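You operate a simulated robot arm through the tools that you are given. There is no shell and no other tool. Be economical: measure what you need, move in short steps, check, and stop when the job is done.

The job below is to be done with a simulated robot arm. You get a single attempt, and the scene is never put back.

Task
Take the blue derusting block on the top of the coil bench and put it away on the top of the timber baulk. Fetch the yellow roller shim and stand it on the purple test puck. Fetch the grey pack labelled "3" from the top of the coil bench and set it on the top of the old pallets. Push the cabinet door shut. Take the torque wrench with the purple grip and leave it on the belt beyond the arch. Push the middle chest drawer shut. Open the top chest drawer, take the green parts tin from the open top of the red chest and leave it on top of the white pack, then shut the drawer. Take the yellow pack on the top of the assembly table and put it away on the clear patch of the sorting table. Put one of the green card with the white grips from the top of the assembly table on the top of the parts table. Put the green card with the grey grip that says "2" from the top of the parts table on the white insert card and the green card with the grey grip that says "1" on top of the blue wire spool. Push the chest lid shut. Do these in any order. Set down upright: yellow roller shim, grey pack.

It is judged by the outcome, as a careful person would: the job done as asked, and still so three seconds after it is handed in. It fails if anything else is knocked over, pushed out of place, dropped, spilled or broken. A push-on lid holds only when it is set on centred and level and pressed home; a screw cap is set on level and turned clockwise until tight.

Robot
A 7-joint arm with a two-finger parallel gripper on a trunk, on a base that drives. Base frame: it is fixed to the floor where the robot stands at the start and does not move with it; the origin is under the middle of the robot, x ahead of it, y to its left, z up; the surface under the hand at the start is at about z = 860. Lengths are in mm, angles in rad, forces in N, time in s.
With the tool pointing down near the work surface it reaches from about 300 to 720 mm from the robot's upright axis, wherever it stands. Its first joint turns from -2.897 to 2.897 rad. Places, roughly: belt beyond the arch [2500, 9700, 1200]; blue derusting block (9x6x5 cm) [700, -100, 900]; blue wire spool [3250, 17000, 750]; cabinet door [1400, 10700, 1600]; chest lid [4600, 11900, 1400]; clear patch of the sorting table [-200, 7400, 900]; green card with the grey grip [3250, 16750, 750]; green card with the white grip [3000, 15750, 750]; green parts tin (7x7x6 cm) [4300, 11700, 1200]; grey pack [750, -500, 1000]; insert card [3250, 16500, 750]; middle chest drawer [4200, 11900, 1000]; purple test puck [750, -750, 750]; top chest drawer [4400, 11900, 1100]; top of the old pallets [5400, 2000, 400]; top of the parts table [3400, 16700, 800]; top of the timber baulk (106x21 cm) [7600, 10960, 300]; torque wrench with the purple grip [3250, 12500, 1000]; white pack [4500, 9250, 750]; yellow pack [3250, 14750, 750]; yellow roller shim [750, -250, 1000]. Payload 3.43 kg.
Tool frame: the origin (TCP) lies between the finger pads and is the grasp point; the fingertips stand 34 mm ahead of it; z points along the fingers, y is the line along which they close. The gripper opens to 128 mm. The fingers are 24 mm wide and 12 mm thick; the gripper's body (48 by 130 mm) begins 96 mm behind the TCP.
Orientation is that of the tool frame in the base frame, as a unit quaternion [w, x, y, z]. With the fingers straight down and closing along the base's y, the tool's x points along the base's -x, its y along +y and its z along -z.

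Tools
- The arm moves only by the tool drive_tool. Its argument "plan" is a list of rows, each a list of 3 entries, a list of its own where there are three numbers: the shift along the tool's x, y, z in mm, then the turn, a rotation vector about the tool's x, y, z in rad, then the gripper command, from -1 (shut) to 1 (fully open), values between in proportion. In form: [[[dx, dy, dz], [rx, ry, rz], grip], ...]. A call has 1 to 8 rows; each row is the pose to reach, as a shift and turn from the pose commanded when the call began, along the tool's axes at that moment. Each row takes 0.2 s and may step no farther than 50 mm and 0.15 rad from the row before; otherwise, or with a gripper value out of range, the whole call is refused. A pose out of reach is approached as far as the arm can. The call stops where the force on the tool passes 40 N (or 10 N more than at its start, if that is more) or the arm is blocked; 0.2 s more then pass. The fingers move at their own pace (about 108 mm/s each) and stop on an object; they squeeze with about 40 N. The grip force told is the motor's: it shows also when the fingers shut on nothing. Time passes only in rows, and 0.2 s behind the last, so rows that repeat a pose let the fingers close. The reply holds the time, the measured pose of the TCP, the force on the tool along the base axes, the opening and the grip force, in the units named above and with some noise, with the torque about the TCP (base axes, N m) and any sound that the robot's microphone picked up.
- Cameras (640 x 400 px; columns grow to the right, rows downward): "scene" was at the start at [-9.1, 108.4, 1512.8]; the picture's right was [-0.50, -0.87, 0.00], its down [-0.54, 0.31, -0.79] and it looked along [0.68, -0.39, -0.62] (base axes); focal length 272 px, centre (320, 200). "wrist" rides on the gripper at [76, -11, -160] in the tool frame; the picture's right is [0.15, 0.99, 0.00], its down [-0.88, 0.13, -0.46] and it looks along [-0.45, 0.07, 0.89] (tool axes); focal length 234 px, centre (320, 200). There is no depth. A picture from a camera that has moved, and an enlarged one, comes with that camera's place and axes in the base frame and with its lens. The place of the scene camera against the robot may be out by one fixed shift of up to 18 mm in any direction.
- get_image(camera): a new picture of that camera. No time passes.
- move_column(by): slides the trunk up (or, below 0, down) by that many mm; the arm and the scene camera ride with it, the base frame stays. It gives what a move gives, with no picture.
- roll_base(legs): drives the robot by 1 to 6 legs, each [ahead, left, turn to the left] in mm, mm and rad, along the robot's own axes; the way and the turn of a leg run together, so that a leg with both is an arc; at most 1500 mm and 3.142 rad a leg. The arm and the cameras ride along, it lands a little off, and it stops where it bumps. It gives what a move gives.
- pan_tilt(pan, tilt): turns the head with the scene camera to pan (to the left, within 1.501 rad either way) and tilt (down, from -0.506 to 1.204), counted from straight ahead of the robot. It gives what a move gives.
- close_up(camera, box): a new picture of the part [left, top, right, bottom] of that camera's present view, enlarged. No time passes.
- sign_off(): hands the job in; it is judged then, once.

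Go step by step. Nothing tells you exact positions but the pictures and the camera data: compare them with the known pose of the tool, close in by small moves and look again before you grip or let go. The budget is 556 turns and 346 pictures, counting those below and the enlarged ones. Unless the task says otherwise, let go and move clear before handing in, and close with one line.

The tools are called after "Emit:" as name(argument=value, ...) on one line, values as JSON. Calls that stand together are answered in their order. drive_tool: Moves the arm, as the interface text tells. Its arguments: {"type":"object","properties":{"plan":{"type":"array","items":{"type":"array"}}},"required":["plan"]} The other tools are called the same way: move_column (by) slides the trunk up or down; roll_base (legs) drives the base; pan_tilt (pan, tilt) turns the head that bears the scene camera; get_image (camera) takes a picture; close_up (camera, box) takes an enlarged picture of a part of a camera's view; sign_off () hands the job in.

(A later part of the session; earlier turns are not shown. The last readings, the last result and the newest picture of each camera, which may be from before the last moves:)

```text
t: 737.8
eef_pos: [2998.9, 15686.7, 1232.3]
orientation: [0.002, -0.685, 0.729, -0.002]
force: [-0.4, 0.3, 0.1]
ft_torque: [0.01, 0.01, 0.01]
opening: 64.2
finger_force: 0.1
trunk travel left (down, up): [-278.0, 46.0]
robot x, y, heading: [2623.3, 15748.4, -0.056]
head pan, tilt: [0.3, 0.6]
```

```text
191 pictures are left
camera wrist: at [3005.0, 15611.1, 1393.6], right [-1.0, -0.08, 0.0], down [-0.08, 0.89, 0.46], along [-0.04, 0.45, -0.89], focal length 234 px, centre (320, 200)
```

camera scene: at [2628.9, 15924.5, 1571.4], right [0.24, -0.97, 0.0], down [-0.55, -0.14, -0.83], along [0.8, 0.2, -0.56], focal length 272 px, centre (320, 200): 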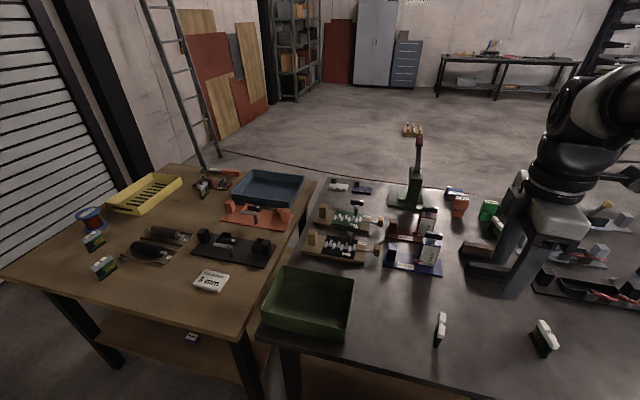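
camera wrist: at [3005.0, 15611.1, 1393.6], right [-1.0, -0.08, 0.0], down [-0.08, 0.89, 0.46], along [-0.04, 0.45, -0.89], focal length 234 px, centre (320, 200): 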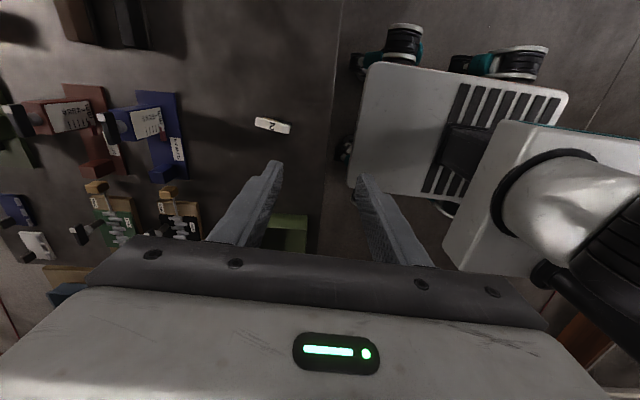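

Emit:
close_up(camera="scene", box=[20, 150, 300, 325])

Emit:
close_up(camera="scene", box=[380, 180, 620, 370])

Emit:
close_up(camera="scene", box=[60, 190, 140, 290])

```text
2.29 times, centred on (160, 238) of scene
camera zoom: at [2628.9, 15924.5, 1571.4], right [0.24, -0.97, 0.0], down [-0.55, -0.14, -0.83], along [0.8, 0.2, -0.56], focal length 623 px, centre (686, 114)
```

zoom: 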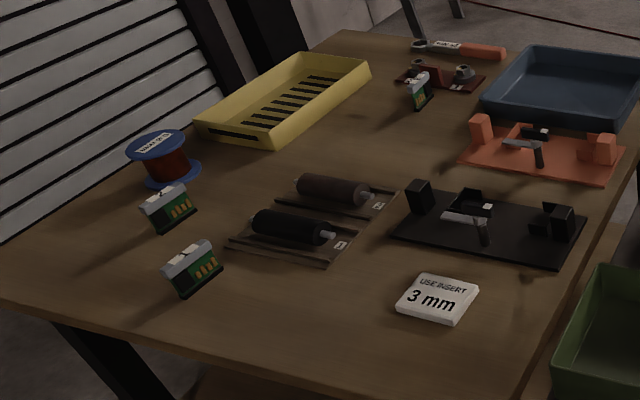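

```text
2.11 times, centred on (500, 275) of scene
camera zoom: at [2628.9, 15924.5, 1571.4], right [0.24, -0.97, 0.0], down [-0.55, -0.14, -0.83], along [0.8, 0.2, -0.56], focal length 573 px, centre (-59, 42)
```

zoom: 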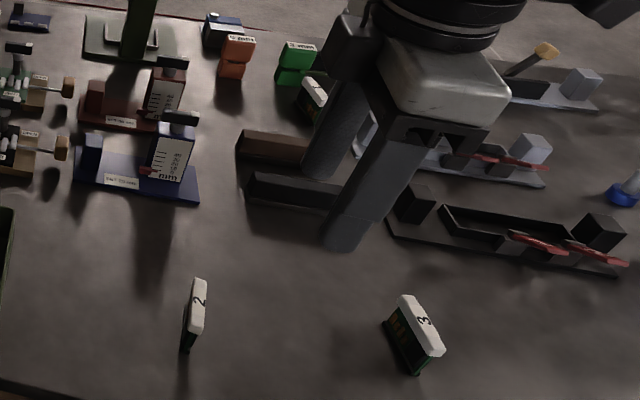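

```text
4.00 times, centred on (100, 240) of scene
camera zoom: at [2628.9, 15924.5, 1571.4], right [0.24, -0.97, 0.0], down [-0.55, -0.14, -0.83], along [0.8, 0.2, -0.56], focal length 1090 px, centre (1200, 40)
```

zoom: 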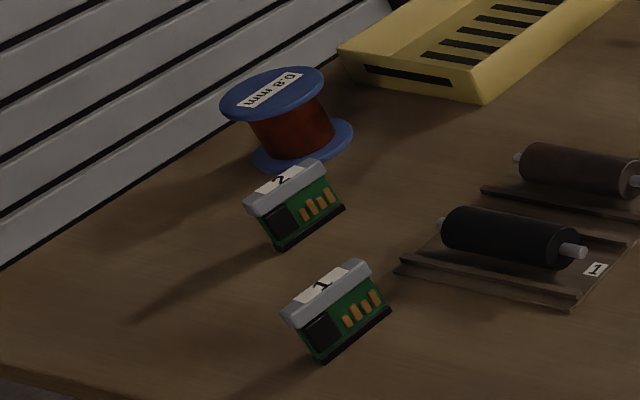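

White-grip card "2" is at about (3095, 15698), its length roughly along x. I'll move above it with the hand turned to close across its thickness.

Emit:
drive_tool(plan=[[[-2, -12, 25], [0, 0, 0.147], 0], [[-4, -24, 50], [0, 0, 0.294], 0], [[-6, -36, 75], [0, 0, 0.441], 0], [[-8, -48, 100], [0, 0, 0.588], 0], [[-10, -60, 125], [0, 0, 0.735], 0], [[-12, -72, 150], [0, 0, 0.882], 0], [[-14, -84, 170], [0, 0, 1.029], 0], [[-17, -95, 180], [0, 0, 1.176], 0]])

Emit:
drive_tool(plan=[[[0, 0, 0], [0, 0, 0.147], 0], [[0, 0, 0], [0, 0, 0.294], 0], [[0, 0, 0], [0, 0, 0.441], 0], [[0, 0, 0], [0, 0, 0.587], 0], [[0, 0, 0], [0, 0, 0.587], 0]])

Emit:
get_image(camera="wrist")

```text
t: 739.6
eef_pos: [3095.5, 15697.8, 1051.8]
orientation: [0.002, -0.164, 0.986, 0.001]
force: [0.9, -0.5, -0.2]
ft_torque: [0.03, 0.03, -0.02]
opening: 63.9
finger_force: 0.1
trunk travel left (down, up): [-278.0, 46.0]
robot x, y, heading: [2619.4, 15749.7, -0.054]
head pan, tilt: [0.3, 0.6]
```

```text
t: 740.8
eef_pos: [3095.4, 15697.8, 1052.3]
orientation: [0.002, 0.129, 0.992, 0.001]
force: [0.3, -0.4, -0.4]
ft_torque: [0.01, 0.0, 0.01]
opening: 63.8
finger_force: 0.1
trunk travel left (down, up): [-278.0, 46.0]
robot x, y, heading: [2622.0, 15747.7, -0.051]
head pan, tilt: [0.3, 0.6]
```

```text
187 pictures are left
camera wrist: at [3018.6, 15706.5, 1213.6], right [0.11, 0.99, 0.0], down [0.88, -0.1, 0.46], along [0.46, -0.05, -0.89], focal length 234 px, centre (320, 200)
```

wrist: 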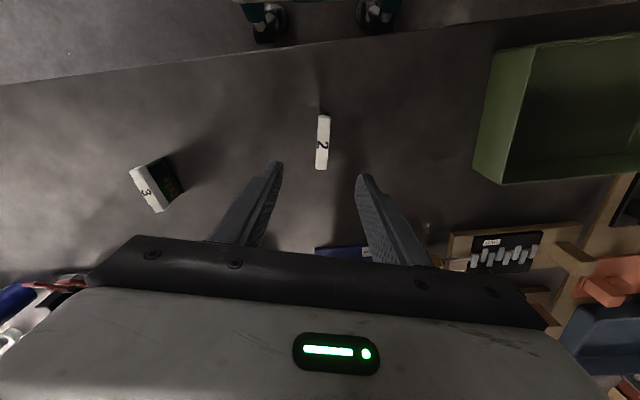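

Emit:
drive_tool(plan=[[[7, 3, 40], [0, 0, -0.09], 0], [[7, 3, 80], [0, 0, -0.09], 0], [[7, 3, 110], [0, 0, -0.09], 0], [[7, 3, 118], [0, 0, -0.09], 0], [[7, 3, 124], [0, 0, -0.09], 0]])

Emit:
get_image(camera="wrist")

Emit:
get_image(camera="scene")

```text
t: 742.0
eef_pos: [3090.5, 15702.5, 928.1]
orientation: [0.002, 0.083, 0.997, 0.001]
force: [-0.7, 0.3, -1.2]
ft_torque: [0.01, -0.01, 0.05]
opening: 64.0
finger_force: 0.1
trunk travel left (down, up): [-278.0, 46.0]
robot x, y, heading: [2617.8, 15746.6, -0.053]
head pan, tilt: [0.3, 0.6]
```

```text
186 pictures are left
camera wrist: at [3013.0, 15704.8, 1090.0], right [0.02, 1.0, 0.0], down [0.89, -0.02, 0.46], along [0.46, -0.01, -0.89], focal length 234 px, centre (320, 200)
```

wrist: 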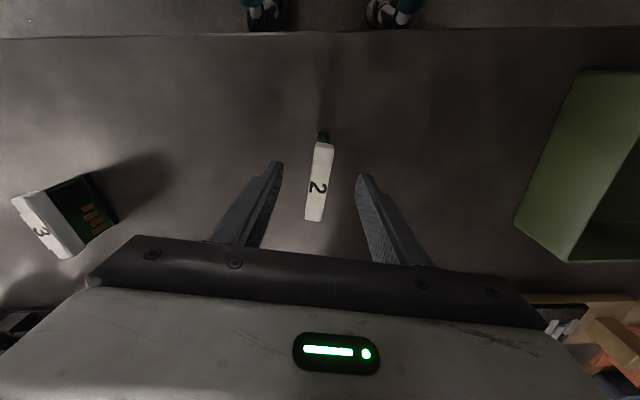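

```text
185 pictures are left
camera scene: at [2628.9, 15924.5, 1571.4], right [0.24, -0.97, 0.0], down [-0.55, -0.14, -0.83], along [0.8, 0.2, -0.56], focal length 272 px, centre (320, 200)
```

scene: 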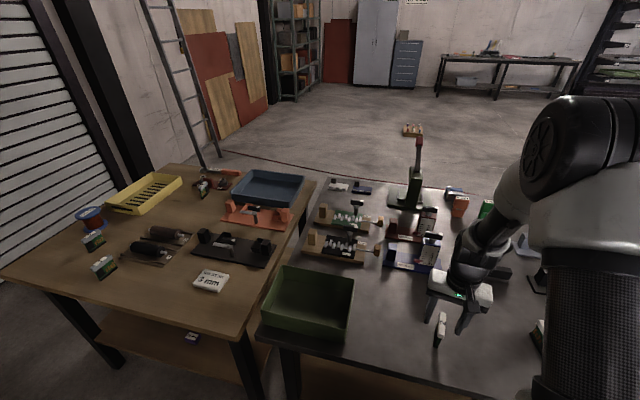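

Emit:
drive_tool(plan=[[[0, 0, 0], [0, 0, 0], -0.5], [[0, 0, 0], [0, 0, 0], -1], [[0, 0, 0], [0, 0, 0], -1], [[0, 0, 0], [0, 0, 0], -1]])

Emit:
drive_tool(plan=[[[0, 0, -10], [0, 0, 0], -1], [[0, 0, -40], [0, 0, 0], -1], [[0, 0, -85], [0, 0, 0], -1], [[0, 0, -130], [0, 0, 0], -1], [[0, 0, -160], [0, 0, 0], -1]])

Emit:
get_image(camera="wrist")

```text
t: 743.0
eef_pos: [3089.4, 15703.9, 927.6]
orientation: [0.002, 0.083, 0.997, 0.001]
force: [-1.0, 0.6, -0.9]
ft_torque: [-0.05, 0.01, 0.01]
opening: 15.0
finger_force: 39.8
trunk travel left (down, up): [-278.0, 46.0]
robot x, y, heading: [2615.0, 15750.8, -0.052]
head pan, tilt: [0.3, 0.6]
```

```text
t: 744.2
eef_pos: [3087.4, 15704.7, 1089.4]
orientation: [0.001, 0.083, 0.997, 0.001]
force: [-1.1, 0.3, -1.1]
ft_torque: [-0.01, -0.02, 0.01]
opening: 15.0
finger_force: 39.8
trunk travel left (down, up): [-278.0, 46.0]
robot x, y, heading: [2620.3, 15747.6, -0.053]
head pan, tilt: [0.3, 0.6]
```

```text
184 pictures are left
camera wrist: at [3010.6, 15706.4, 1251.7], right [0.02, 1.0, 0.0], down [0.89, -0.02, 0.46], along [0.46, -0.01, -0.89], focal length 234 px, centre (320, 200)
```

wrist: 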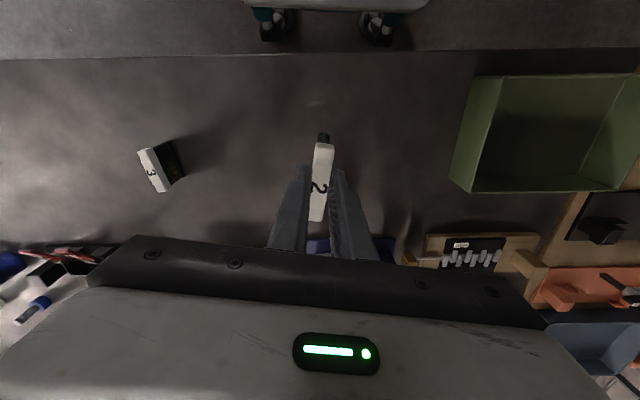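

Emit:
roll_base(legs=[[-60, 860, 0.05]])

Emit:
pan_tilt(pan=0.2, tilt=0.8)

Emit:
get_image(camera="scene")

Emit:
get_image(camera="wrist")

```text
t: 753.0
eef_pos: [3051.6, 16607.3, 1089.4]
orientation: [0.001, 0.054, 0.999, 0.0]
force: [-0.1, 0.1, -0.2]
ft_torque: [0.0, 0.03, 0.0]
opening: 14.9
finger_force: 40.2
trunk travel left (down, up): [-278.0, 46.0]
robot x, y, heading: [2581.3, 16625.9, 0.006]
head pan, tilt: [0.3, 0.6]
```

```text
t: 753.7
eef_pos: [3051.5, 16607.5, 1090.3]
orientation: [0.002, 0.055, 0.998, 0.0]
force: [-1.2, 0.6, -1.1]
ft_torque: [0.0, -0.01, 0.0]
opening: 15.1
finger_force: 39.9
trunk travel left (down, up): [-278.0, 46.0]
robot x, y, heading: [2583.2, 16624.0, 0.003]
head pan, tilt: [0.201, 0.799]
```

```text
183 pictures are left
camera scene: at [2576.4, 16790.4, 1554.6], right [0.2, -0.98, 0.0], down [-0.7, -0.14, -0.7], along [0.68, 0.14, -0.72], focal length 272 px, centre (320, 200)
```

scene: 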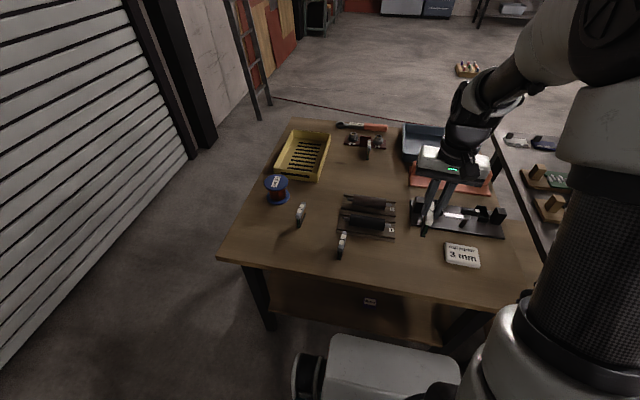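

```text
182 pictures are left
camera wrist: at [2974.5, 16604.3, 1251.1], right [-0.04, 1.0, 0.0], down [0.89, 0.03, 0.46], along [0.46, 0.02, -0.89], focal length 234 px, centre (320, 200)
```

wrist: 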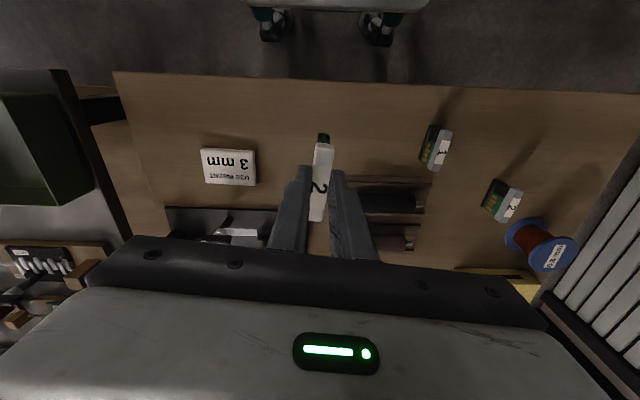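

Emit:
drive_tool(plan=[[[0, -10, 45], [0, 0, 0], -1], [[0, -10, 90], [0, 0, 0], -1], [[0, -10, 125], [0, 0, 0], -1], [[0, -10, 140], [0, 0, 0], -1], [[0, -10, 146], [0, 0, 0], -1], [[0, -10, 152], [0, 0, 0], -1], [[0, -10, 158], [0, 0, 0], -1]])

Emit:
drive_tool(plan=[[[0, 0, 5], [0, 0, 0], -1], [[0, 0, 10], [0, 0, 0], -1], [[0, 0, 15], [0, 0, 0], -1], [[0, 0, 20], [0, 0, 0], -1], [[0, 0, 25], [0, 0, 0], -1], [[0, 0, 30], [0, 0, 0], -1], [[0, 0, 35], [0, 0, 0], -1], [[0, 0, 40], [0, 0, 0], -1]])

Emit:
get_image(camera="wrist")

```text
t: 755.3
eef_pos: [3052.1, 16595.7, 932.0]
orientation: [0.002, 0.055, 0.999, 0.001]
force: [-0.2, -0.6, -1.0]
ft_torque: [-0.02, -0.01, 0.0]
opening: 15.0
finger_force: 39.7
trunk travel left (down, up): [-278.0, 46.0]
robot x, y, heading: [2581.8, 16620.9, 0.007]
head pan, tilt: [0.201, 0.799]
```

```text
t: 757.1
eef_pos: [3051.5, 16596.7, 891.1]
orientation: [0.002, 0.055, 0.999, 0.001]
force: [1.2, 0.2, -1.3]
ft_torque: [0.02, 0.03, 0.01]
opening: 15.1
finger_force: 39.9
trunk travel left (down, up): [-278.0, 46.0]
robot x, y, heading: [2582.1, 16624.2, 0.006]
head pan, tilt: [0.201, 0.799]
```

```text
181 pictures are left
camera wrist: at [2974.5, 16594.1, 1052.4], right [-0.04, 1.0, 0.0], down [0.89, 0.03, 0.46], along [0.46, 0.02, -0.89], focal length 234 px, centre (320, 200)
```

wrist: 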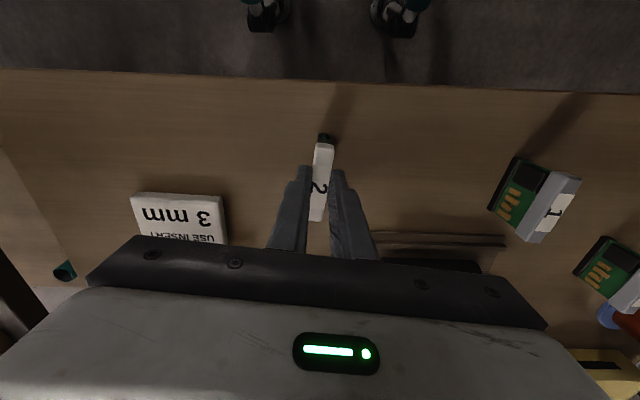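

Emit:
drive_tool(plan=[[[0, 0, 5], [0, 0, 0], -1], [[0, 0, 10], [0, 0, 0], -1], [[0, 0, 15], [0, 0, 0], -1], [[0, 0, 20], [0, 0, 0], -1], [[0, 0, 25], [0, 0, 0], -1], [[0, 0, 30], [0, 0, 0], -1], [[0, 0, 35], [0, 0, 0], -1], [[0, 0, 40], [0, 0, 0], -1]])

Emit:
get_image(camera="wrist")

```text
t: 757.7
eef_pos: [3051.7, 16597.7, 888.4]
orientation: [0.004, 0.055, 0.998, 0.001]
force: [-9.0, 0.5, 25.7]
ft_torque: [0.0, 0.34, 0.0]
opening: 15.0
finger_force: 39.9
trunk travel left (down, up): [-278.0, 46.0]
robot x, y, heading: [2580.1, 16623.8, 0.001]
head pan, tilt: [0.201, 0.799]
stopped in row 2: the force on the tool passed its limit at 42 N (the readings are from after the stop); the commanded pose is now the measured one
```

```text
180 pictures are left
camera wrist: at [2973.8, 16594.3, 1049.0], right [-0.04, 1.0, 0.0], down [0.89, 0.03, 0.46], along [0.46, 0.02, -0.89], focal length 234 px, centre (320, 200)
```

wrist: 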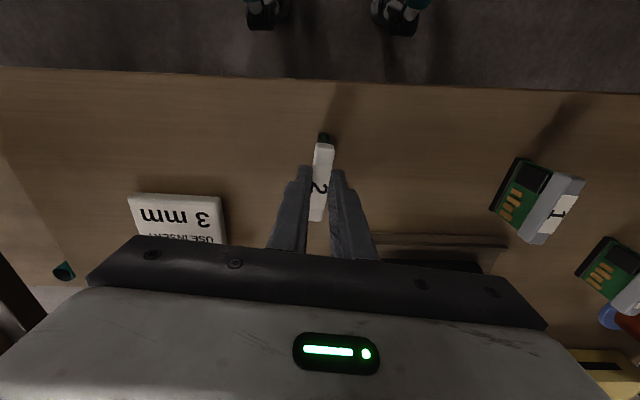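

Emit:
drive_tool(plan=[[[0, 0, -1], [0, 0, 0], -1], [[0, 0, -1], [0, 0, 0], -0.7], [[0, 0, -1], [0, 0, 0], -0.4], [[0, 0, -1], [0, 0, 0], -0.2], [[0, 0, -1], [0, 0, 0], -0.2]])

Emit:
drive_tool(plan=[[[0, 0, -30], [0, 0, 0], -0.2], [[0, 0, -75], [0, 0, 0], -0.2], [[0, 0, -120], [0, 0, 0], 0], [[0, 0, -165], [0, 0, 0], 0]])

Emit:
get_image(camera="wrist")

Emit:
close_up(camera="scene", box=[220, 150, 500, 300])

```text
t: 758.9
eef_pos: [3053.8, 16596.7, 885.9]
orientation: [0.003, 0.055, 0.998, 0.001]
force: [0.5, 0.1, 0.1]
ft_torque: [-0.01, 0.01, 0.0]
opening: 51.1
finger_force: 0.1
trunk travel left (down, up): [-278.0, 46.0]
robot x, y, heading: [2580.7, 16622.8, 0.006]
head pan, tilt: [0.201, 0.799]
```

```text
t: 759.9
eef_pos: [3052.7, 16597.2, 1052.9]
orientation: [0.004, 0.054, 0.999, 0.001]
force: [0.2, 0.2, 0.0]
ft_torque: [0.0, 0.01, -0.02]
opening: 64.0
finger_force: 0.0
trunk travel left (down, up): [-278.0, 46.0]
robot x, y, heading: [2581.8, 16622.1, 0.004]
head pan, tilt: [0.201, 0.799]
```

```text
179 pictures are left
camera wrist: at [2974.8, 16594.1, 1213.4], right [-0.04, 1.0, 0.0], down [0.89, 0.03, 0.46], along [0.46, 0.02, -0.89], focal length 234 px, centre (320, 200)
```

wrist: 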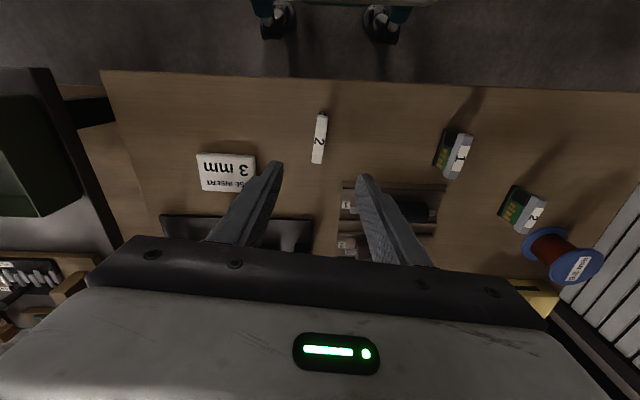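

```text
2.29 times, centred on (360, 225) of scene
camera zoom: at [2576.0, 16790.4, 1554.5], right [0.2, -0.98, 0.0], down [-0.7, -0.14, -0.7], along [0.68, 0.14, -0.72], focal length 623 px, centre (229, 143)
```

zoom: 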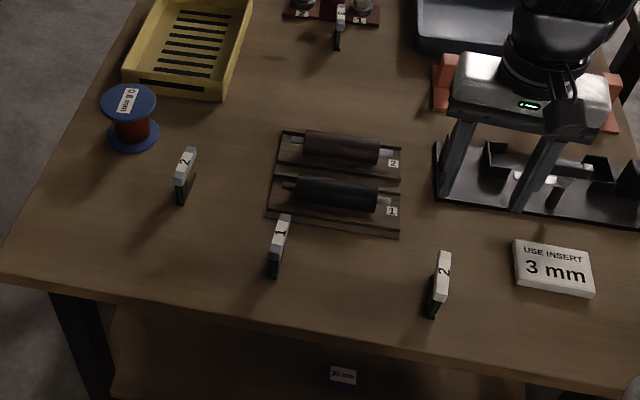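

White card stands on the parts table. Next, grey-grip card "2" near (3153, 16944) goes onto the "USE INSERT 3 mm" card. Moving above it.

Emit:
drive_tool(plan=[[[-8, 44, 6], [0, 0, 0], 0], [[-16, 88, 12], [0, 0, 0], 0], [[-24, 132, 18], [0, 0, 0], 0], [[-32, 176, 24], [0, 0, 0], 0], [[-40, 220, 30], [0, 0, 0], 0], [[-48, 265, 36], [0, 0, 0], 0], [[-56, 310, 42], [0, 0, 0], 0], [[-64, 350, 45], [0, 0, 0], 0]])

Emit:
get_image(camera="wrist")

```text
t: 761.7
eef_pos: [3156.9, 16938.5, 1009.6]
orientation: [0.003, 0.054, 0.999, 0.0]
force: [0.2, -0.2, 0.0]
ft_torque: [-0.01, 0.01, 0.01]
opening: 64.2
finger_force: 0.2
trunk travel left (down, up): [-278.0, 46.0]
robot x, y, heading: [2580.6, 16620.5, 0.004]
head pan, tilt: [0.201, 0.799]
```

```text
177 pictures are left
camera wrist: at [3079.4, 16935.8, 1169.5], right [-0.04, 1.0, 0.0], down [0.89, 0.03, 0.46], along [0.46, 0.02, -0.89], focal length 234 px, centre (320, 200)
```

wrist: 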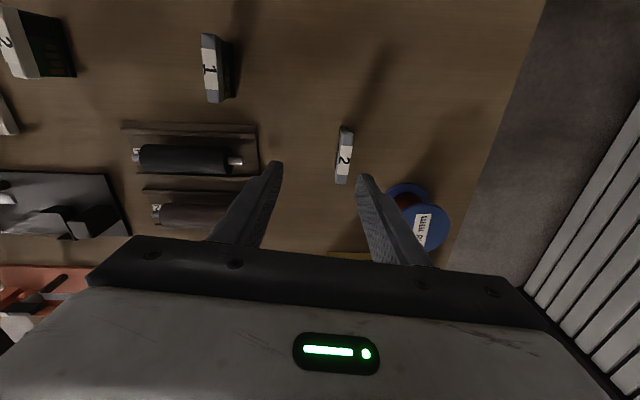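

Emit:
drive_tool(plan=[[[3, 15, 30], [0, 0, -0.1], -0.3], [[3, 28, 65], [0, 0, -0.1], -0.3], [[3, 28, 95], [0, 0, -0.1], -0.3], [[3, 28, 113], [0, 0, -0.1], -0.3], [[3, 28, 113], [0, 0, -0.1], -0.3]])

Emit:
get_image(camera="wrist")

```text
t: 762.9
eef_pos: [3154.9, 16966.2, 895.5]
orientation: [0.003, 0.005, 1.0, -0.001]
force: [-0.4, 0.6, 0.6]
ft_torque: [-0.03, -0.03, -0.04]
opening: 44.8
finger_force: 0.2
trunk travel left (down, up): [-278.0, 46.0]
robot x, y, heading: [2580.1, 16621.5, 0.003]
head pan, tilt: [0.201, 0.799]
```

```text
176 pictures are left
camera wrist: at [3078.1, 16955.5, 1057.0], right [-0.14, 0.99, 0.0], down [0.88, 0.12, 0.46], along [0.46, 0.06, -0.89], focal length 234 px, centre (320, 200)
```

wrist: 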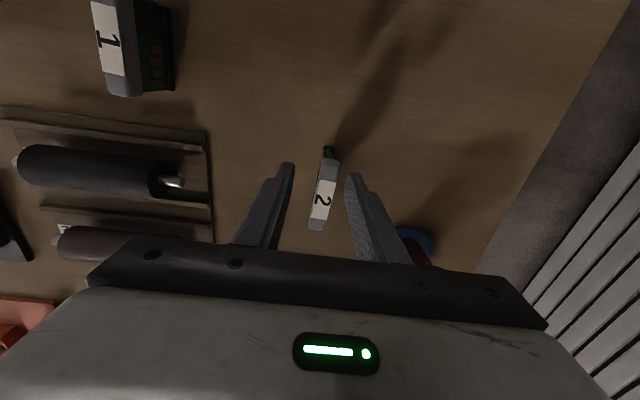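

Emit:
drive_tool(plan=[[[0, 0, 0], [0, 0, 0], -0.6], [[0, 0, 0], [0, 0, 0], -1], [[0, 0, 0], [0, 0, 0], -1], [[0, 0, 0], [0, 0, 0], -1]])

Emit:
drive_tool(plan=[[[0, 0, -10], [0, 0, 0], -1], [[0, 0, -40], [0, 0, 0], -1], [[0, 0, -85], [0, 0, 0], -1], [[0, -40, -110], [0, 0, 0], -1], [[0, -85, -125], [0, 0, 0], -1], [[5, -130, -130], [0, 0, 0], -1], [[10, -175, -130], [0, 0, 0], -1], [[15, -220, -130], [0, 0, 0], -1]])

Emit:
drive_tool(plan=[[[5, -45, 0], [0, 0, 0], -1], [[10, -90, 0], [0, 0, 0], -1], [[15, -135, 0], [0, 0, 0], -1], [[20, -180, 0], [0, 0, 0], -1], [[25, -225, 0], [0, 0, 0], -1], [[28, -265, 0], [0, 0, 0], -1], [[28, -295, 0], [0, 0, 0], -1]])

Emit:
get_image(camera="wrist")

```text
t: 763.9
eef_pos: [3154.9, 16965.9, 896.3]
orientation: [0.004, 0.006, 1.0, 0.001]
force: [0.1, 0.0, -0.2]
ft_torque: [-0.02, 0.0, -0.02]
opening: 15.3
finger_force: 40.3
trunk travel left (down, up): [-278.0, 46.0]
robot x, y, heading: [2583.6, 16622.4, 0.007]
head pan, tilt: [0.201, 0.799]
```

```text
t: 765.7
eef_pos: [3138.8, 16746.3, 1024.8]
orientation: [0.003, 0.004, 1.0, 0.001]
force: [0.6, 0.3, -0.5]
ft_torque: [0.01, -0.02, -0.01]
opening: 15.3
finger_force: 39.9
trunk travel left (down, up): [-278.0, 46.0]
robot x, y, heading: [2582.5, 16620.2, 0.001]
head pan, tilt: [0.201, 0.799]
```

```text
t: 767.3
eef_pos: [3106.6, 16452.7, 1024.3]
orientation: [0.004, 0.005, 1.0, 0.0]
force: [0.2, 0.1, 0.3]
ft_torque: [0.02, -0.01, 0.0]
opening: 14.9
finger_force: 40.3
trunk travel left (down, up): [-278.0, 46.0]
robot x, y, heading: [2582.5, 16622.0, -0.001]
head pan, tilt: [0.201, 0.799]
```

```text
175 pictures are left
camera wrist: at [3030.5, 16441.6, 1186.1], right [-0.14, 0.99, 0.0], down [0.88, 0.12, 0.46], along [0.46, 0.06, -0.89], focal length 234 px, centre (320, 200)
```

wrist: 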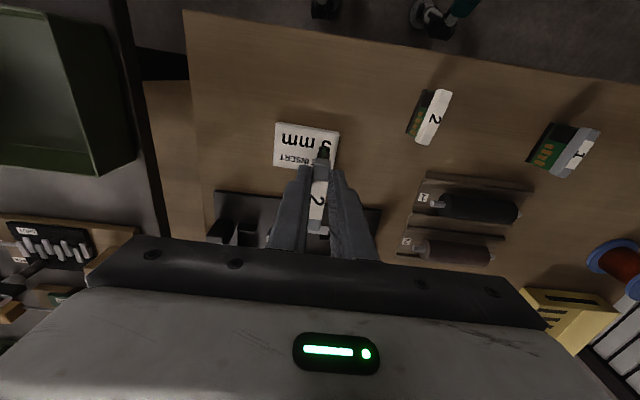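

Emit:
drive_tool(plan=[[[-5, -9, 20], [0, 0, 0], -1], [[-10, -17, 60], [0, 0, 0], -1], [[-10, -17, 95], [0, 0, 0], -1], [[-10, -17, 95], [0, 0, 0], -1]])

Emit:
get_image(camera="wrist")

Emit:
close_up(camera="scene", box=[400, 190, 520, 290])

```text
t: 768.3
eef_pos: [3115.8, 16435.0, 930.2]
orientation: [0.003, 0.005, 1.0, 0.0]
force: [-0.6, -0.2, 0.1]
ft_torque: [0.0, 0.0, -0.01]
opening: 15.0
finger_force: 39.7
trunk travel left (down, up): [-278.0, 46.0]
robot x, y, heading: [2583.2, 16622.1, 0.0]
head pan, tilt: [0.201, 0.799]
```

```text
174 pictures are left
camera wrist: at [3039.5, 16423.7, 1090.6], right [-0.14, 0.99, 0.0], down [0.88, 0.12, 0.46], along [0.46, 0.06, -0.89], focal length 234 px, centre (320, 200)
```

wrist: 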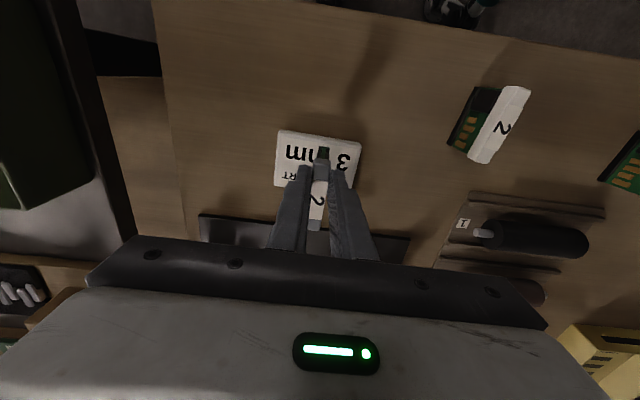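

```text
4.00 times, centred on (460, 240) of scene
camera zoom: at [2576.3, 16790.4, 1554.5], right [0.2, -0.98, 0.0], down [-0.7, -0.14, -0.7], along [0.68, 0.14, -0.72], focal length 1090 px, centre (-240, 40)
```

zoom: 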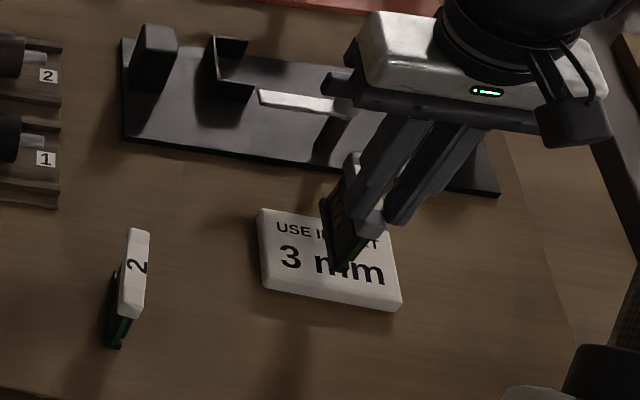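

Emit:
drive_tool(plan=[[[0, 0, 6], [0, 0, 0], -1], [[0, 0, 10], [0, 0, 0], -1], [[0, 0, 14], [0, 0, 0], -1], [[0, 0, 18], [0, 0, 0], -1], [[0, 0, 22], [0, 0, 0], -1], [[0, 0, 26], [0, 0, 0], -1], [[0, 0, 30], [0, 0, 0], -1]])

Emit:
close_up(camera="scene", box=[400, 190, 520, 290])

```text
t: 769.7
eef_pos: [3117.4, 16434.1, 911.0]
orientation: [0.008, 0.005, 1.0, -0.002]
force: [-4.3, 2.2, 19.6]
ft_torque: [0.0, 0.4, -0.07]
opening: 14.8
finger_force: 39.8
trunk travel left (down, up): [-278.0, 46.0]
robot x, y, heading: [2581.2, 16624.5, -0.002]
head pan, tilt: [0.201, 0.799]
stopped in row 6: the force on the tool passed its limit at 42 N (the readings are from after the stop); the commanded pose is now the measured one
```

```text
4.00 times, centred on (460, 240) of scene
camera zoom: at [2574.0, 16791.2, 1554.5], right [0.2, -0.98, 0.0], down [-0.7, -0.15, -0.7], along [0.68, 0.14, -0.72], focal length 1090 px, centre (-240, 40)
```

zoom: 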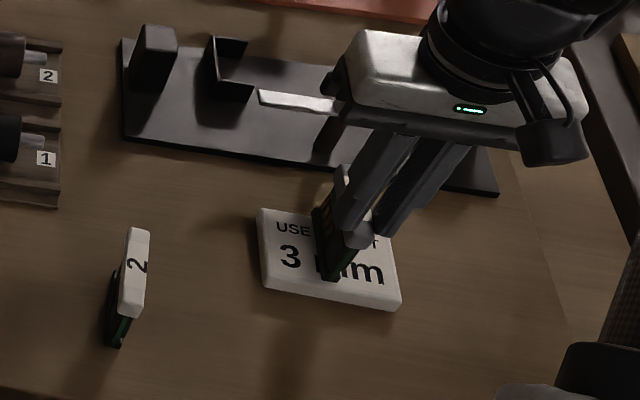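

Emit:
drive_tool(plan=[[[0, 0, -1], [0, 0.008, 0], -1], [[0, 0, -1], [0, 0.008, 0], -0.7], [[0, 0, -1], [0, 0.008, 0], -0.4], [[0, 0, -1], [0, 0.008, 0], -0.2], [[0, 0, -1], [0, 0.008, 0], -0.2]])

Emit:
drive_tool(plan=[[[0, 0, -30], [0, 0, 0], -0.2], [[0, 0, -75], [0, 0, 0], -0.2], [[0, 0, -110], [0, 0, 0], -0.2], [[0, 45, -110], [0, 0, 0], -0.2], [[0, 90, -110], [0, 0, 0], -0.2], [[5, 135, -110], [0, 0, 0], -0.2], [[10, 180, -110], [0, 0, 0], -0.2], [[15, 225, -110], [0, 0, 0], -0.2]])

Emit:
drive_tool(plan=[[[10, 40, 0], [0, 0, 0.1], -0.2], [[20, 80, 0], [0, 0, 0.2], -0.2], [[30, 120, 0], [0, 0, 0.3], -0.2], [[38, 135, 0], [0, 0, 0.4], -0.2]])

Emit:
get_image(camera="wrist")

Emit:
close_up(camera="scene", box=[230, 150, 550, 310])

```text
t: 770.9
eef_pos: [3117.8, 16435.5, 908.7]
orientation: [0.001, 0.006, 1.0, 0.0]
force: [0.4, 0.3, 0.0]
ft_torque: [0.01, 0.02, -0.03]
opening: 51.0
finger_force: 0.0
trunk travel left (down, up): [-278.0, 46.0]
robot x, y, heading: [2586.8, 16619.5, 0.001]
head pan, tilt: [0.201, 0.799]
```

```text
t: 772.7
eef_pos: [3099.8, 16657.7, 1019.1]
orientation: [0.001, 0.005, 1.0, 0.0]
force: [-0.5, -0.3, 0.2]
ft_torque: [-0.01, 0.02, -0.04]
opening: 51.2
finger_force: 0.1
trunk travel left (down, up): [-278.0, 46.0]
robot x, y, heading: [2578.0, 16623.0, 0.001]
head pan, tilt: [0.201, 0.799]
```

```text
t: 773.7
eef_pos: [3069.0, 16794.2, 1017.8]
orientation: [0.002, 0.205, 0.979, 0.0]
force: [0.4, 0.7, -0.2]
ft_torque: [0.0, -0.01, -0.02]
opening: 51.3
finger_force: 0.0
trunk travel left (down, up): [-278.0, 46.0]
robot x, y, heading: [2583.6, 16619.7, 0.003]
head pan, tilt: [0.201, 0.799]
```

```text
171 pictures are left
camera wrist: at [2994.8, 16815.0, 1179.7], right [0.26, 0.97, 0.0], down [0.86, -0.23, 0.46], along [0.44, -0.12, -0.89], focal length 234 px, centre (320, 200)
```

wrist: 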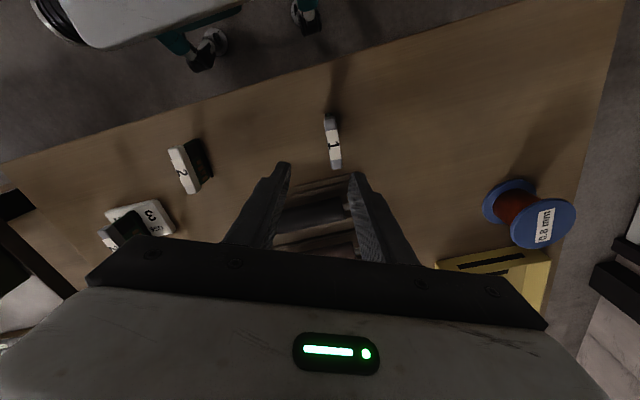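

```text
2.00 times, centred on (390, 230) of scene
camera zoom: at [2576.0, 16790.6, 1554.5], right [0.2, -0.98, 0.0], down [-0.7, -0.14, -0.7], along [0.68, 0.14, -0.72], focal length 545 px, centre (180, 140)
```

zoom: 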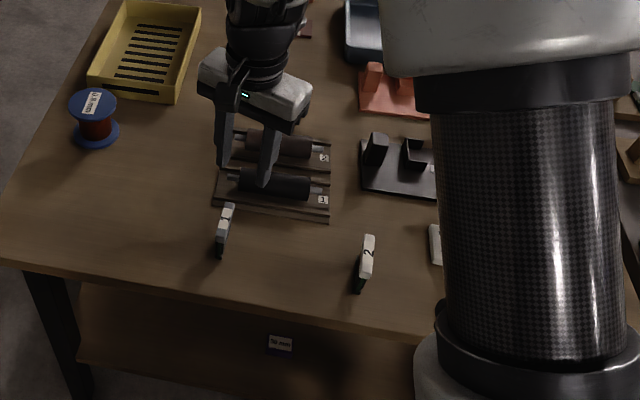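

Emit:
drive_tool(plan=[[[8, 6, 20], [0, 0, -0.12], -0.3], [[16, 12, 45], [0, 0, -0.24], -0.3], [[16, 12, 80], [0, 0, -0.35], -0.3], [[16, 12, 110], [0, 0, -0.35], -0.3], [[16, 12, 122], [0, 0, -0.35], -0.3], [[16, 12, 122], [0, 0, -0.35], -0.3]])

Emit:
get_image(camera="wrist")

```text
t: 775.1
eef_pos: [3060.8, 16814.9, 896.2]
orientation: [0.002, 0.03, 1.0, 0.0]
force: [0.7, -0.9, 0.1]
ft_torque: [0.04, -0.01, -0.01]
opening: 44.8
finger_force: 0.1
trunk travel left (down, up): [-278.0, 46.0]
robot x, y, heading: [2584.1, 16620.5, 0.003]
head pan, tilt: [0.201, 0.799]
```

```text
169 pictures are left
camera wrist: at [2983.9, 16808.4, 1058.0], right [-0.09, 1.0, 0.0], down [0.88, 0.08, 0.46], along [0.46, 0.04, -0.89], focal length 234 px, centre (320, 200)
```

wrist: 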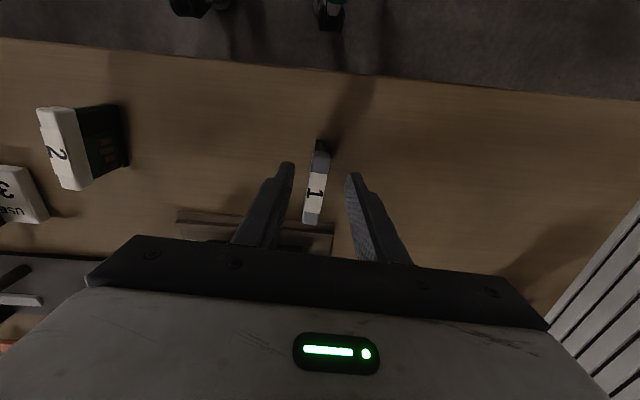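

Emit:
drive_tool(plan=[[[0, 0, 0], [0, 0, 0], -0.6], [[0, 0, 0], [0, 0, 0], -1], [[0, 0, 0], [0, 0, 0], -1], [[0, 0, 0], [0, 0, 0], -1]])

Emit:
drive_tool(plan=[[[0, 0, -10], [0, 0, 0], -1], [[0, 0, -45], [0, 0, 0], -1], [[0, 0, -90], [0, 0, 0], -1], [[0, 0, -130], [0, 0, 0], -1], [[-30, 35, -145], [0, 0, 0], -1], [[-60, 70, -155], [0, 0, 0], -1], [[-90, 105, -155], [0, 0, 0], -1], [[-120, 140, -155], [0, 0, 0], -1]])

Emit:
get_image(camera="wrist")

```text
t: 776.1
eef_pos: [3061.3, 16814.9, 896.2]
orientation: [0.002, 0.03, 1.0, 0.0]
force: [-0.1, -0.3, -0.6]
ft_torque: [0.0, 0.05, -0.02]
opening: 15.0
finger_force: 39.6
trunk travel left (down, up): [-278.0, 46.0]
robot x, y, heading: [2583.1, 16628.8, -0.001]
head pan, tilt: [0.201, 0.799]
```

```text
t: 777.9
eef_pos: [3186.5, 16947.3, 1049.4]
orientation: [0.001, 0.03, 1.0, 0.0]
force: [-0.5, -0.6, -0.9]
ft_torque: [-0.01, 0.01, 0.01]
opening: 15.2
finger_force: 40.1
trunk travel left (down, up): [-278.0, 46.0]
robot x, y, heading: [2581.7, 16621.9, 0.003]
head pan, tilt: [0.201, 0.799]
```

```text
168 pictures are left
camera wrist: at [3109.7, 16941.3, 1210.1], right [-0.09, 1.0, 0.0], down [0.89, 0.08, 0.46], along [0.46, 0.04, -0.89], focal length 234 px, centre (320, 200)
```

wrist: 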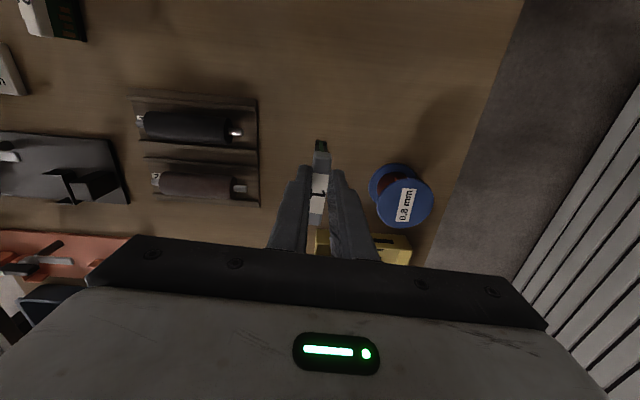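

Emit:
roll_base(legs=[[40, 290, 0]])

Emit:
get_image(camera="wrist")

```text
t: 781.3
eef_pos: [3224.9, 17236.2, 1050.0]
orientation: [0.002, 0.031, 1.0, 0.0]
force: [-0.2, -0.9, -0.1]
ft_torque: [0.01, -0.01, 0.04]
opening: 15.0
finger_force: 40.3
trunk travel left (down, up): [-278.0, 46.0]
robot x, y, heading: [2620.5, 16908.8, 0.002]
head pan, tilt: [0.201, 0.799]
```

```text
167 pictures are left
camera wrist: at [3148.0, 17230.2, 1210.8], right [-0.09, 1.0, 0.0], down [0.89, 0.08, 0.46], along [0.46, 0.04, -0.89], focal length 234 px, centre (320, 200)
```

wrist: 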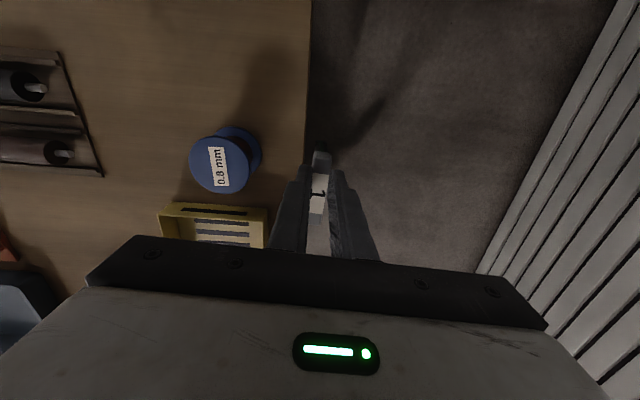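

Triangulating, the spool top is at (3272, 17092, z 881) and the card's base is 98 mm below the TCP. I'll move over the spool and descend to just above it.

Emit:
drive_tool(plan=[[[-14, -35, 0], [0, 0, 0], -1], [[-28, -70, 0], [0, 0, 0], -1], [[-42, -105, 0], [0, 0, 0], -1], [[-55, -141, 0], [0, 0, 0], -1], [[-55, -141, 35], [0, 0, 0], -1], [[-55, -141, 50], [0, 0, 0], -1], [[-55, -141, 50], [0, 0, 0], -1]])

Emit:
get_image(camera="wrist")

Emit:
get_image(camera="scene")

```text
t: 782.9
eef_pos: [3273.5, 17092.3, 999.9]
orientation: [0.002, 0.03, 1.0, 0.001]
force: [-0.4, -0.2, -0.6]
ft_torque: [-0.01, 0.01, 0.0]
opening: 15.3
finger_force: 39.6
trunk travel left (down, up): [-278.0, 46.0]
robot x, y, heading: [2616.1, 16911.7, 0.001]
head pan, tilt: [0.201, 0.799]
```

```text
166 pictures are left
camera wrist: at [3197.4, 17086.4, 1161.0], right [-0.09, 1.0, 0.0], down [0.89, 0.08, 0.46], along [0.46, 0.04, -0.89], focal length 234 px, centre (320, 200)
```

wrist: 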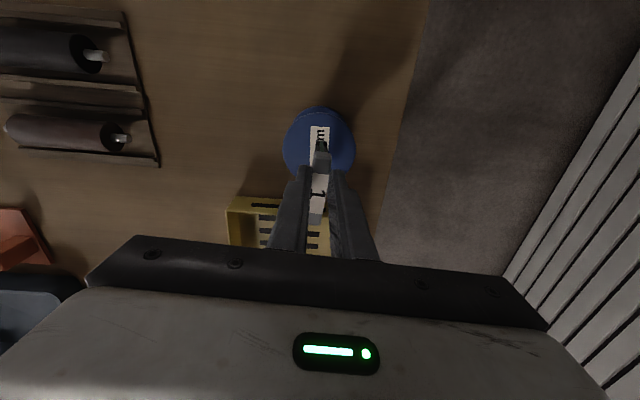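

```text
165 pictures are left
camera scene: at [2614.6, 17079.9, 1554.5], right [0.2, -0.98, 0.0], down [-0.7, -0.14, -0.7], along [0.68, 0.14, -0.72], focal length 272 px, centre (320, 200)
```

scene: 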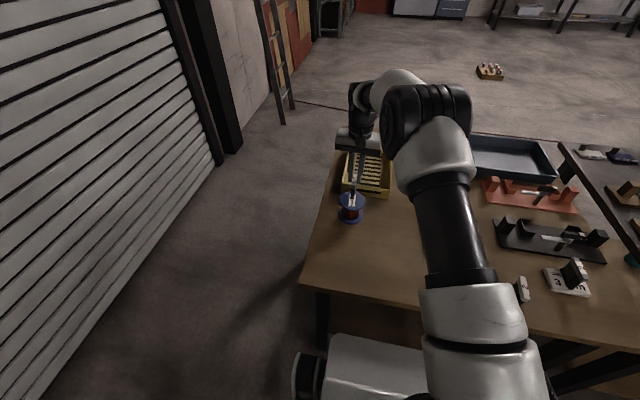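

Emit:
close_up(camera="scene", box=[310, 130, 390, 230])

Emit:
drive_tool(plan=[[[0, 0, 6], [0, 0, 0], -1], [[0, 0, 11], [0, 0, 0], -1], [[0, 0, 15], [0, 0, 0], -1], [[0, 0, 19], [0, 0, 0], -1], [[0, 0, 23], [0, 0, 0], -1], [[0, 0, 27], [0, 0, 0], -1], [[0, 0, 31], [0, 0, 0], -1]])

Emit:
close_up(camera="scene", box=[310, 130, 390, 230])

```text
4.00 times, centred on (350, 180) of scene
camera zoom: at [2614.6, 17079.9, 1554.5], right [0.2, -0.98, 0.0], down [-0.7, -0.14, -0.7], along [0.68, 0.14, -0.72], focal length 1090 px, centre (200, 280)
```

zoom: 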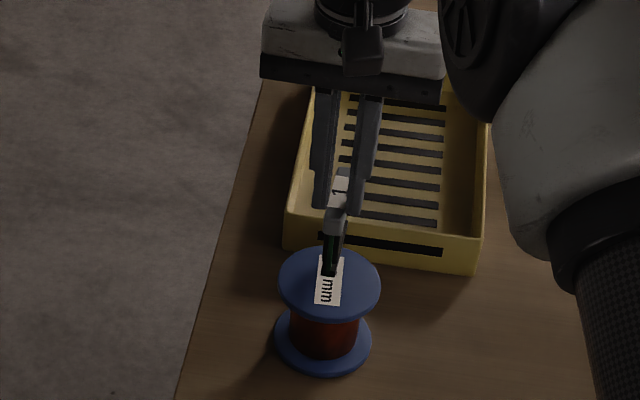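

```text
t: 784.5
eef_pos: [3271.4, 17091.5, 977.0]
orientation: [0.007, 0.031, 1.0, 0.003]
force: [-5.8, -1.4, 35.0]
ft_torque: [-0.08, 0.89, -0.01]
opening: 14.8
finger_force: 40.0
trunk travel left (down, up): [-278.0, 46.0]
robot x, y, heading: [2623.2, 16914.2, -0.001]
head pan, tilt: [0.201, 0.799]
```

```text
4.00 times, centred on (350, 180) of scene
camera zoom: at [2610.9, 17078.9, 1555.3], right [0.2, -0.98, 0.0], down [-0.7, -0.14, -0.7], along [0.68, 0.14, -0.71], focal length 1090 px, centre (200, 280)
```

zoom: 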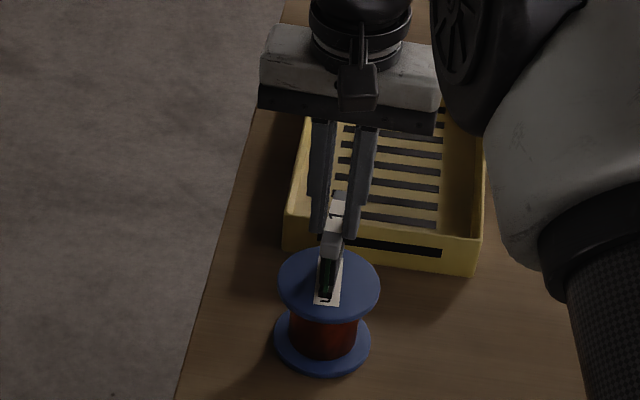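

Contact, and the card is centred. I'll ease off the overshoot and release.

Emit:
drive_tool(plan=[[[0, 0, -4], [0, 0, 0], -1], [[0, 0, -7], [0, 0, 0], -1], [[0, 0, -7.5], [0, 0, 0], -1]])

```text
t: 785.3
eef_pos: [3271.3, 17092.5, 976.7]
orientation: [0.003, 0.03, 1.0, 0.0]
force: [4.4, -1.0, 13.7]
ft_torque: [0.03, -0.87, -0.02]
opening: 14.9
finger_force: 40.6
trunk travel left (down, up): [-278.0, 46.0]
robot x, y, heading: [2619.8, 16908.8, 0.004]
head pan, tilt: [0.201, 0.799]
```

Emit:
drive_tool(plan=[[[0, 0, -1], [0, 0, 0], -1], [[0, 0, -1], [0, 0, 0], -0.75], [[0, 0, -1], [0, 0, 0], -0.5], [[0, 0, -1], [0, 0, 0], -0.3], [[0, 0, -1], [0, 0, 0], -0.3]])

Emit:
drive_tool(plan=[[[0, 0, -25], [0, 0, 0], -0.3], [[0, 0, -65], [0, 0, 0], -0.3], [[0, 0, -110], [0, 0, 0], -0.3], [[0, 0, -150], [0, 0, 0], -0.3]])

Emit:
get_image(camera="wrist")

Emit:
close_up(camera="scene", box=[310, 130, 390, 230])

Emit:
close_up(camera="scene", box=[480, 220, 640, 330])

```text
t: 786.5
eef_pos: [3271.3, 17091.4, 977.5]
orientation: [0.001, 0.031, 1.0, 0.0]
force: [-0.7, 0.5, -0.6]
ft_torque: [0.0, 0.01, -0.01]
opening: 44.9
finger_force: 0.0
trunk travel left (down, up): [-278.0, 46.0]
robot x, y, heading: [2621.3, 16909.4, -0.002]
head pan, tilt: [0.201, 0.799]
```

```text
t: 787.5
eef_pos: [3271.4, 17092.5, 1127.0]
orientation: [0.002, 0.03, 1.0, 0.0]
force: [-0.2, -0.9, -0.5]
ft_torque: [0.01, 0.0, 0.02]
opening: 44.7
finger_force: 0.1
trunk travel left (down, up): [-278.0, 46.0]
robot x, y, heading: [2620.9, 16909.5, 0.002]
head pan, tilt: [0.201, 0.799]
```

```text
162 pictures are left
camera wrist: at [3194.1, 17086.3, 1289.2], right [-0.09, 1.0, 0.0], down [0.89, 0.08, 0.46], along [0.46, 0.04, -0.89], focal length 234 px, centre (320, 200)
```

wrist: 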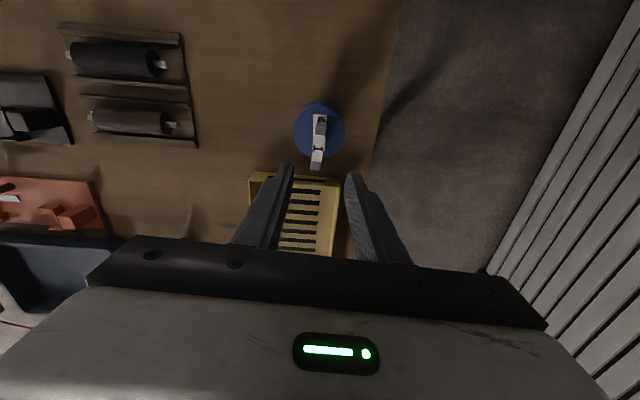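

```text
4.00 times, centred on (350, 180) of scene
camera zoom: at [2614.4, 17079.9, 1554.5], right [0.2, -0.98, 0.0], down [-0.7, -0.14, -0.7], along [0.68, 0.14, -0.72], focal length 1090 px, centre (200, 280)
```

zoom: 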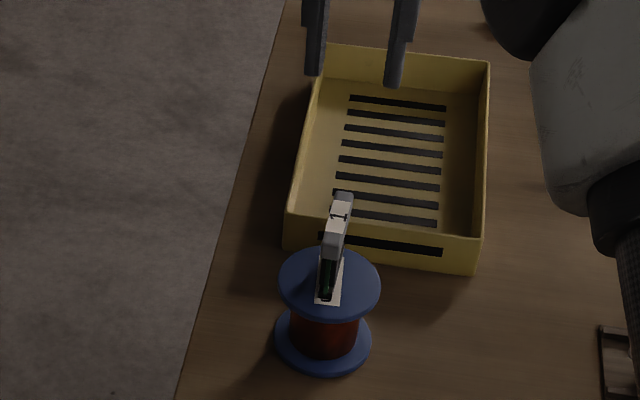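

```text
3.64 times, centred on (560, 275) of scene
camera zoom: at [2614.4, 17079.9, 1554.5], right [0.2, -0.98, 0.0], down [-0.7, -0.14, -0.7], along [0.68, 0.14, -0.72], focal length 990 px, centre (-553, -73)
```

zoom: 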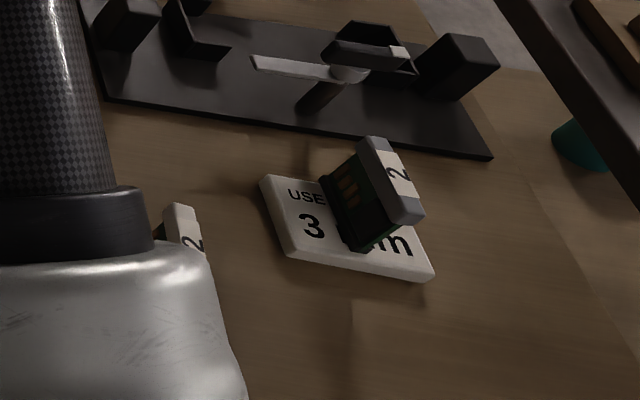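

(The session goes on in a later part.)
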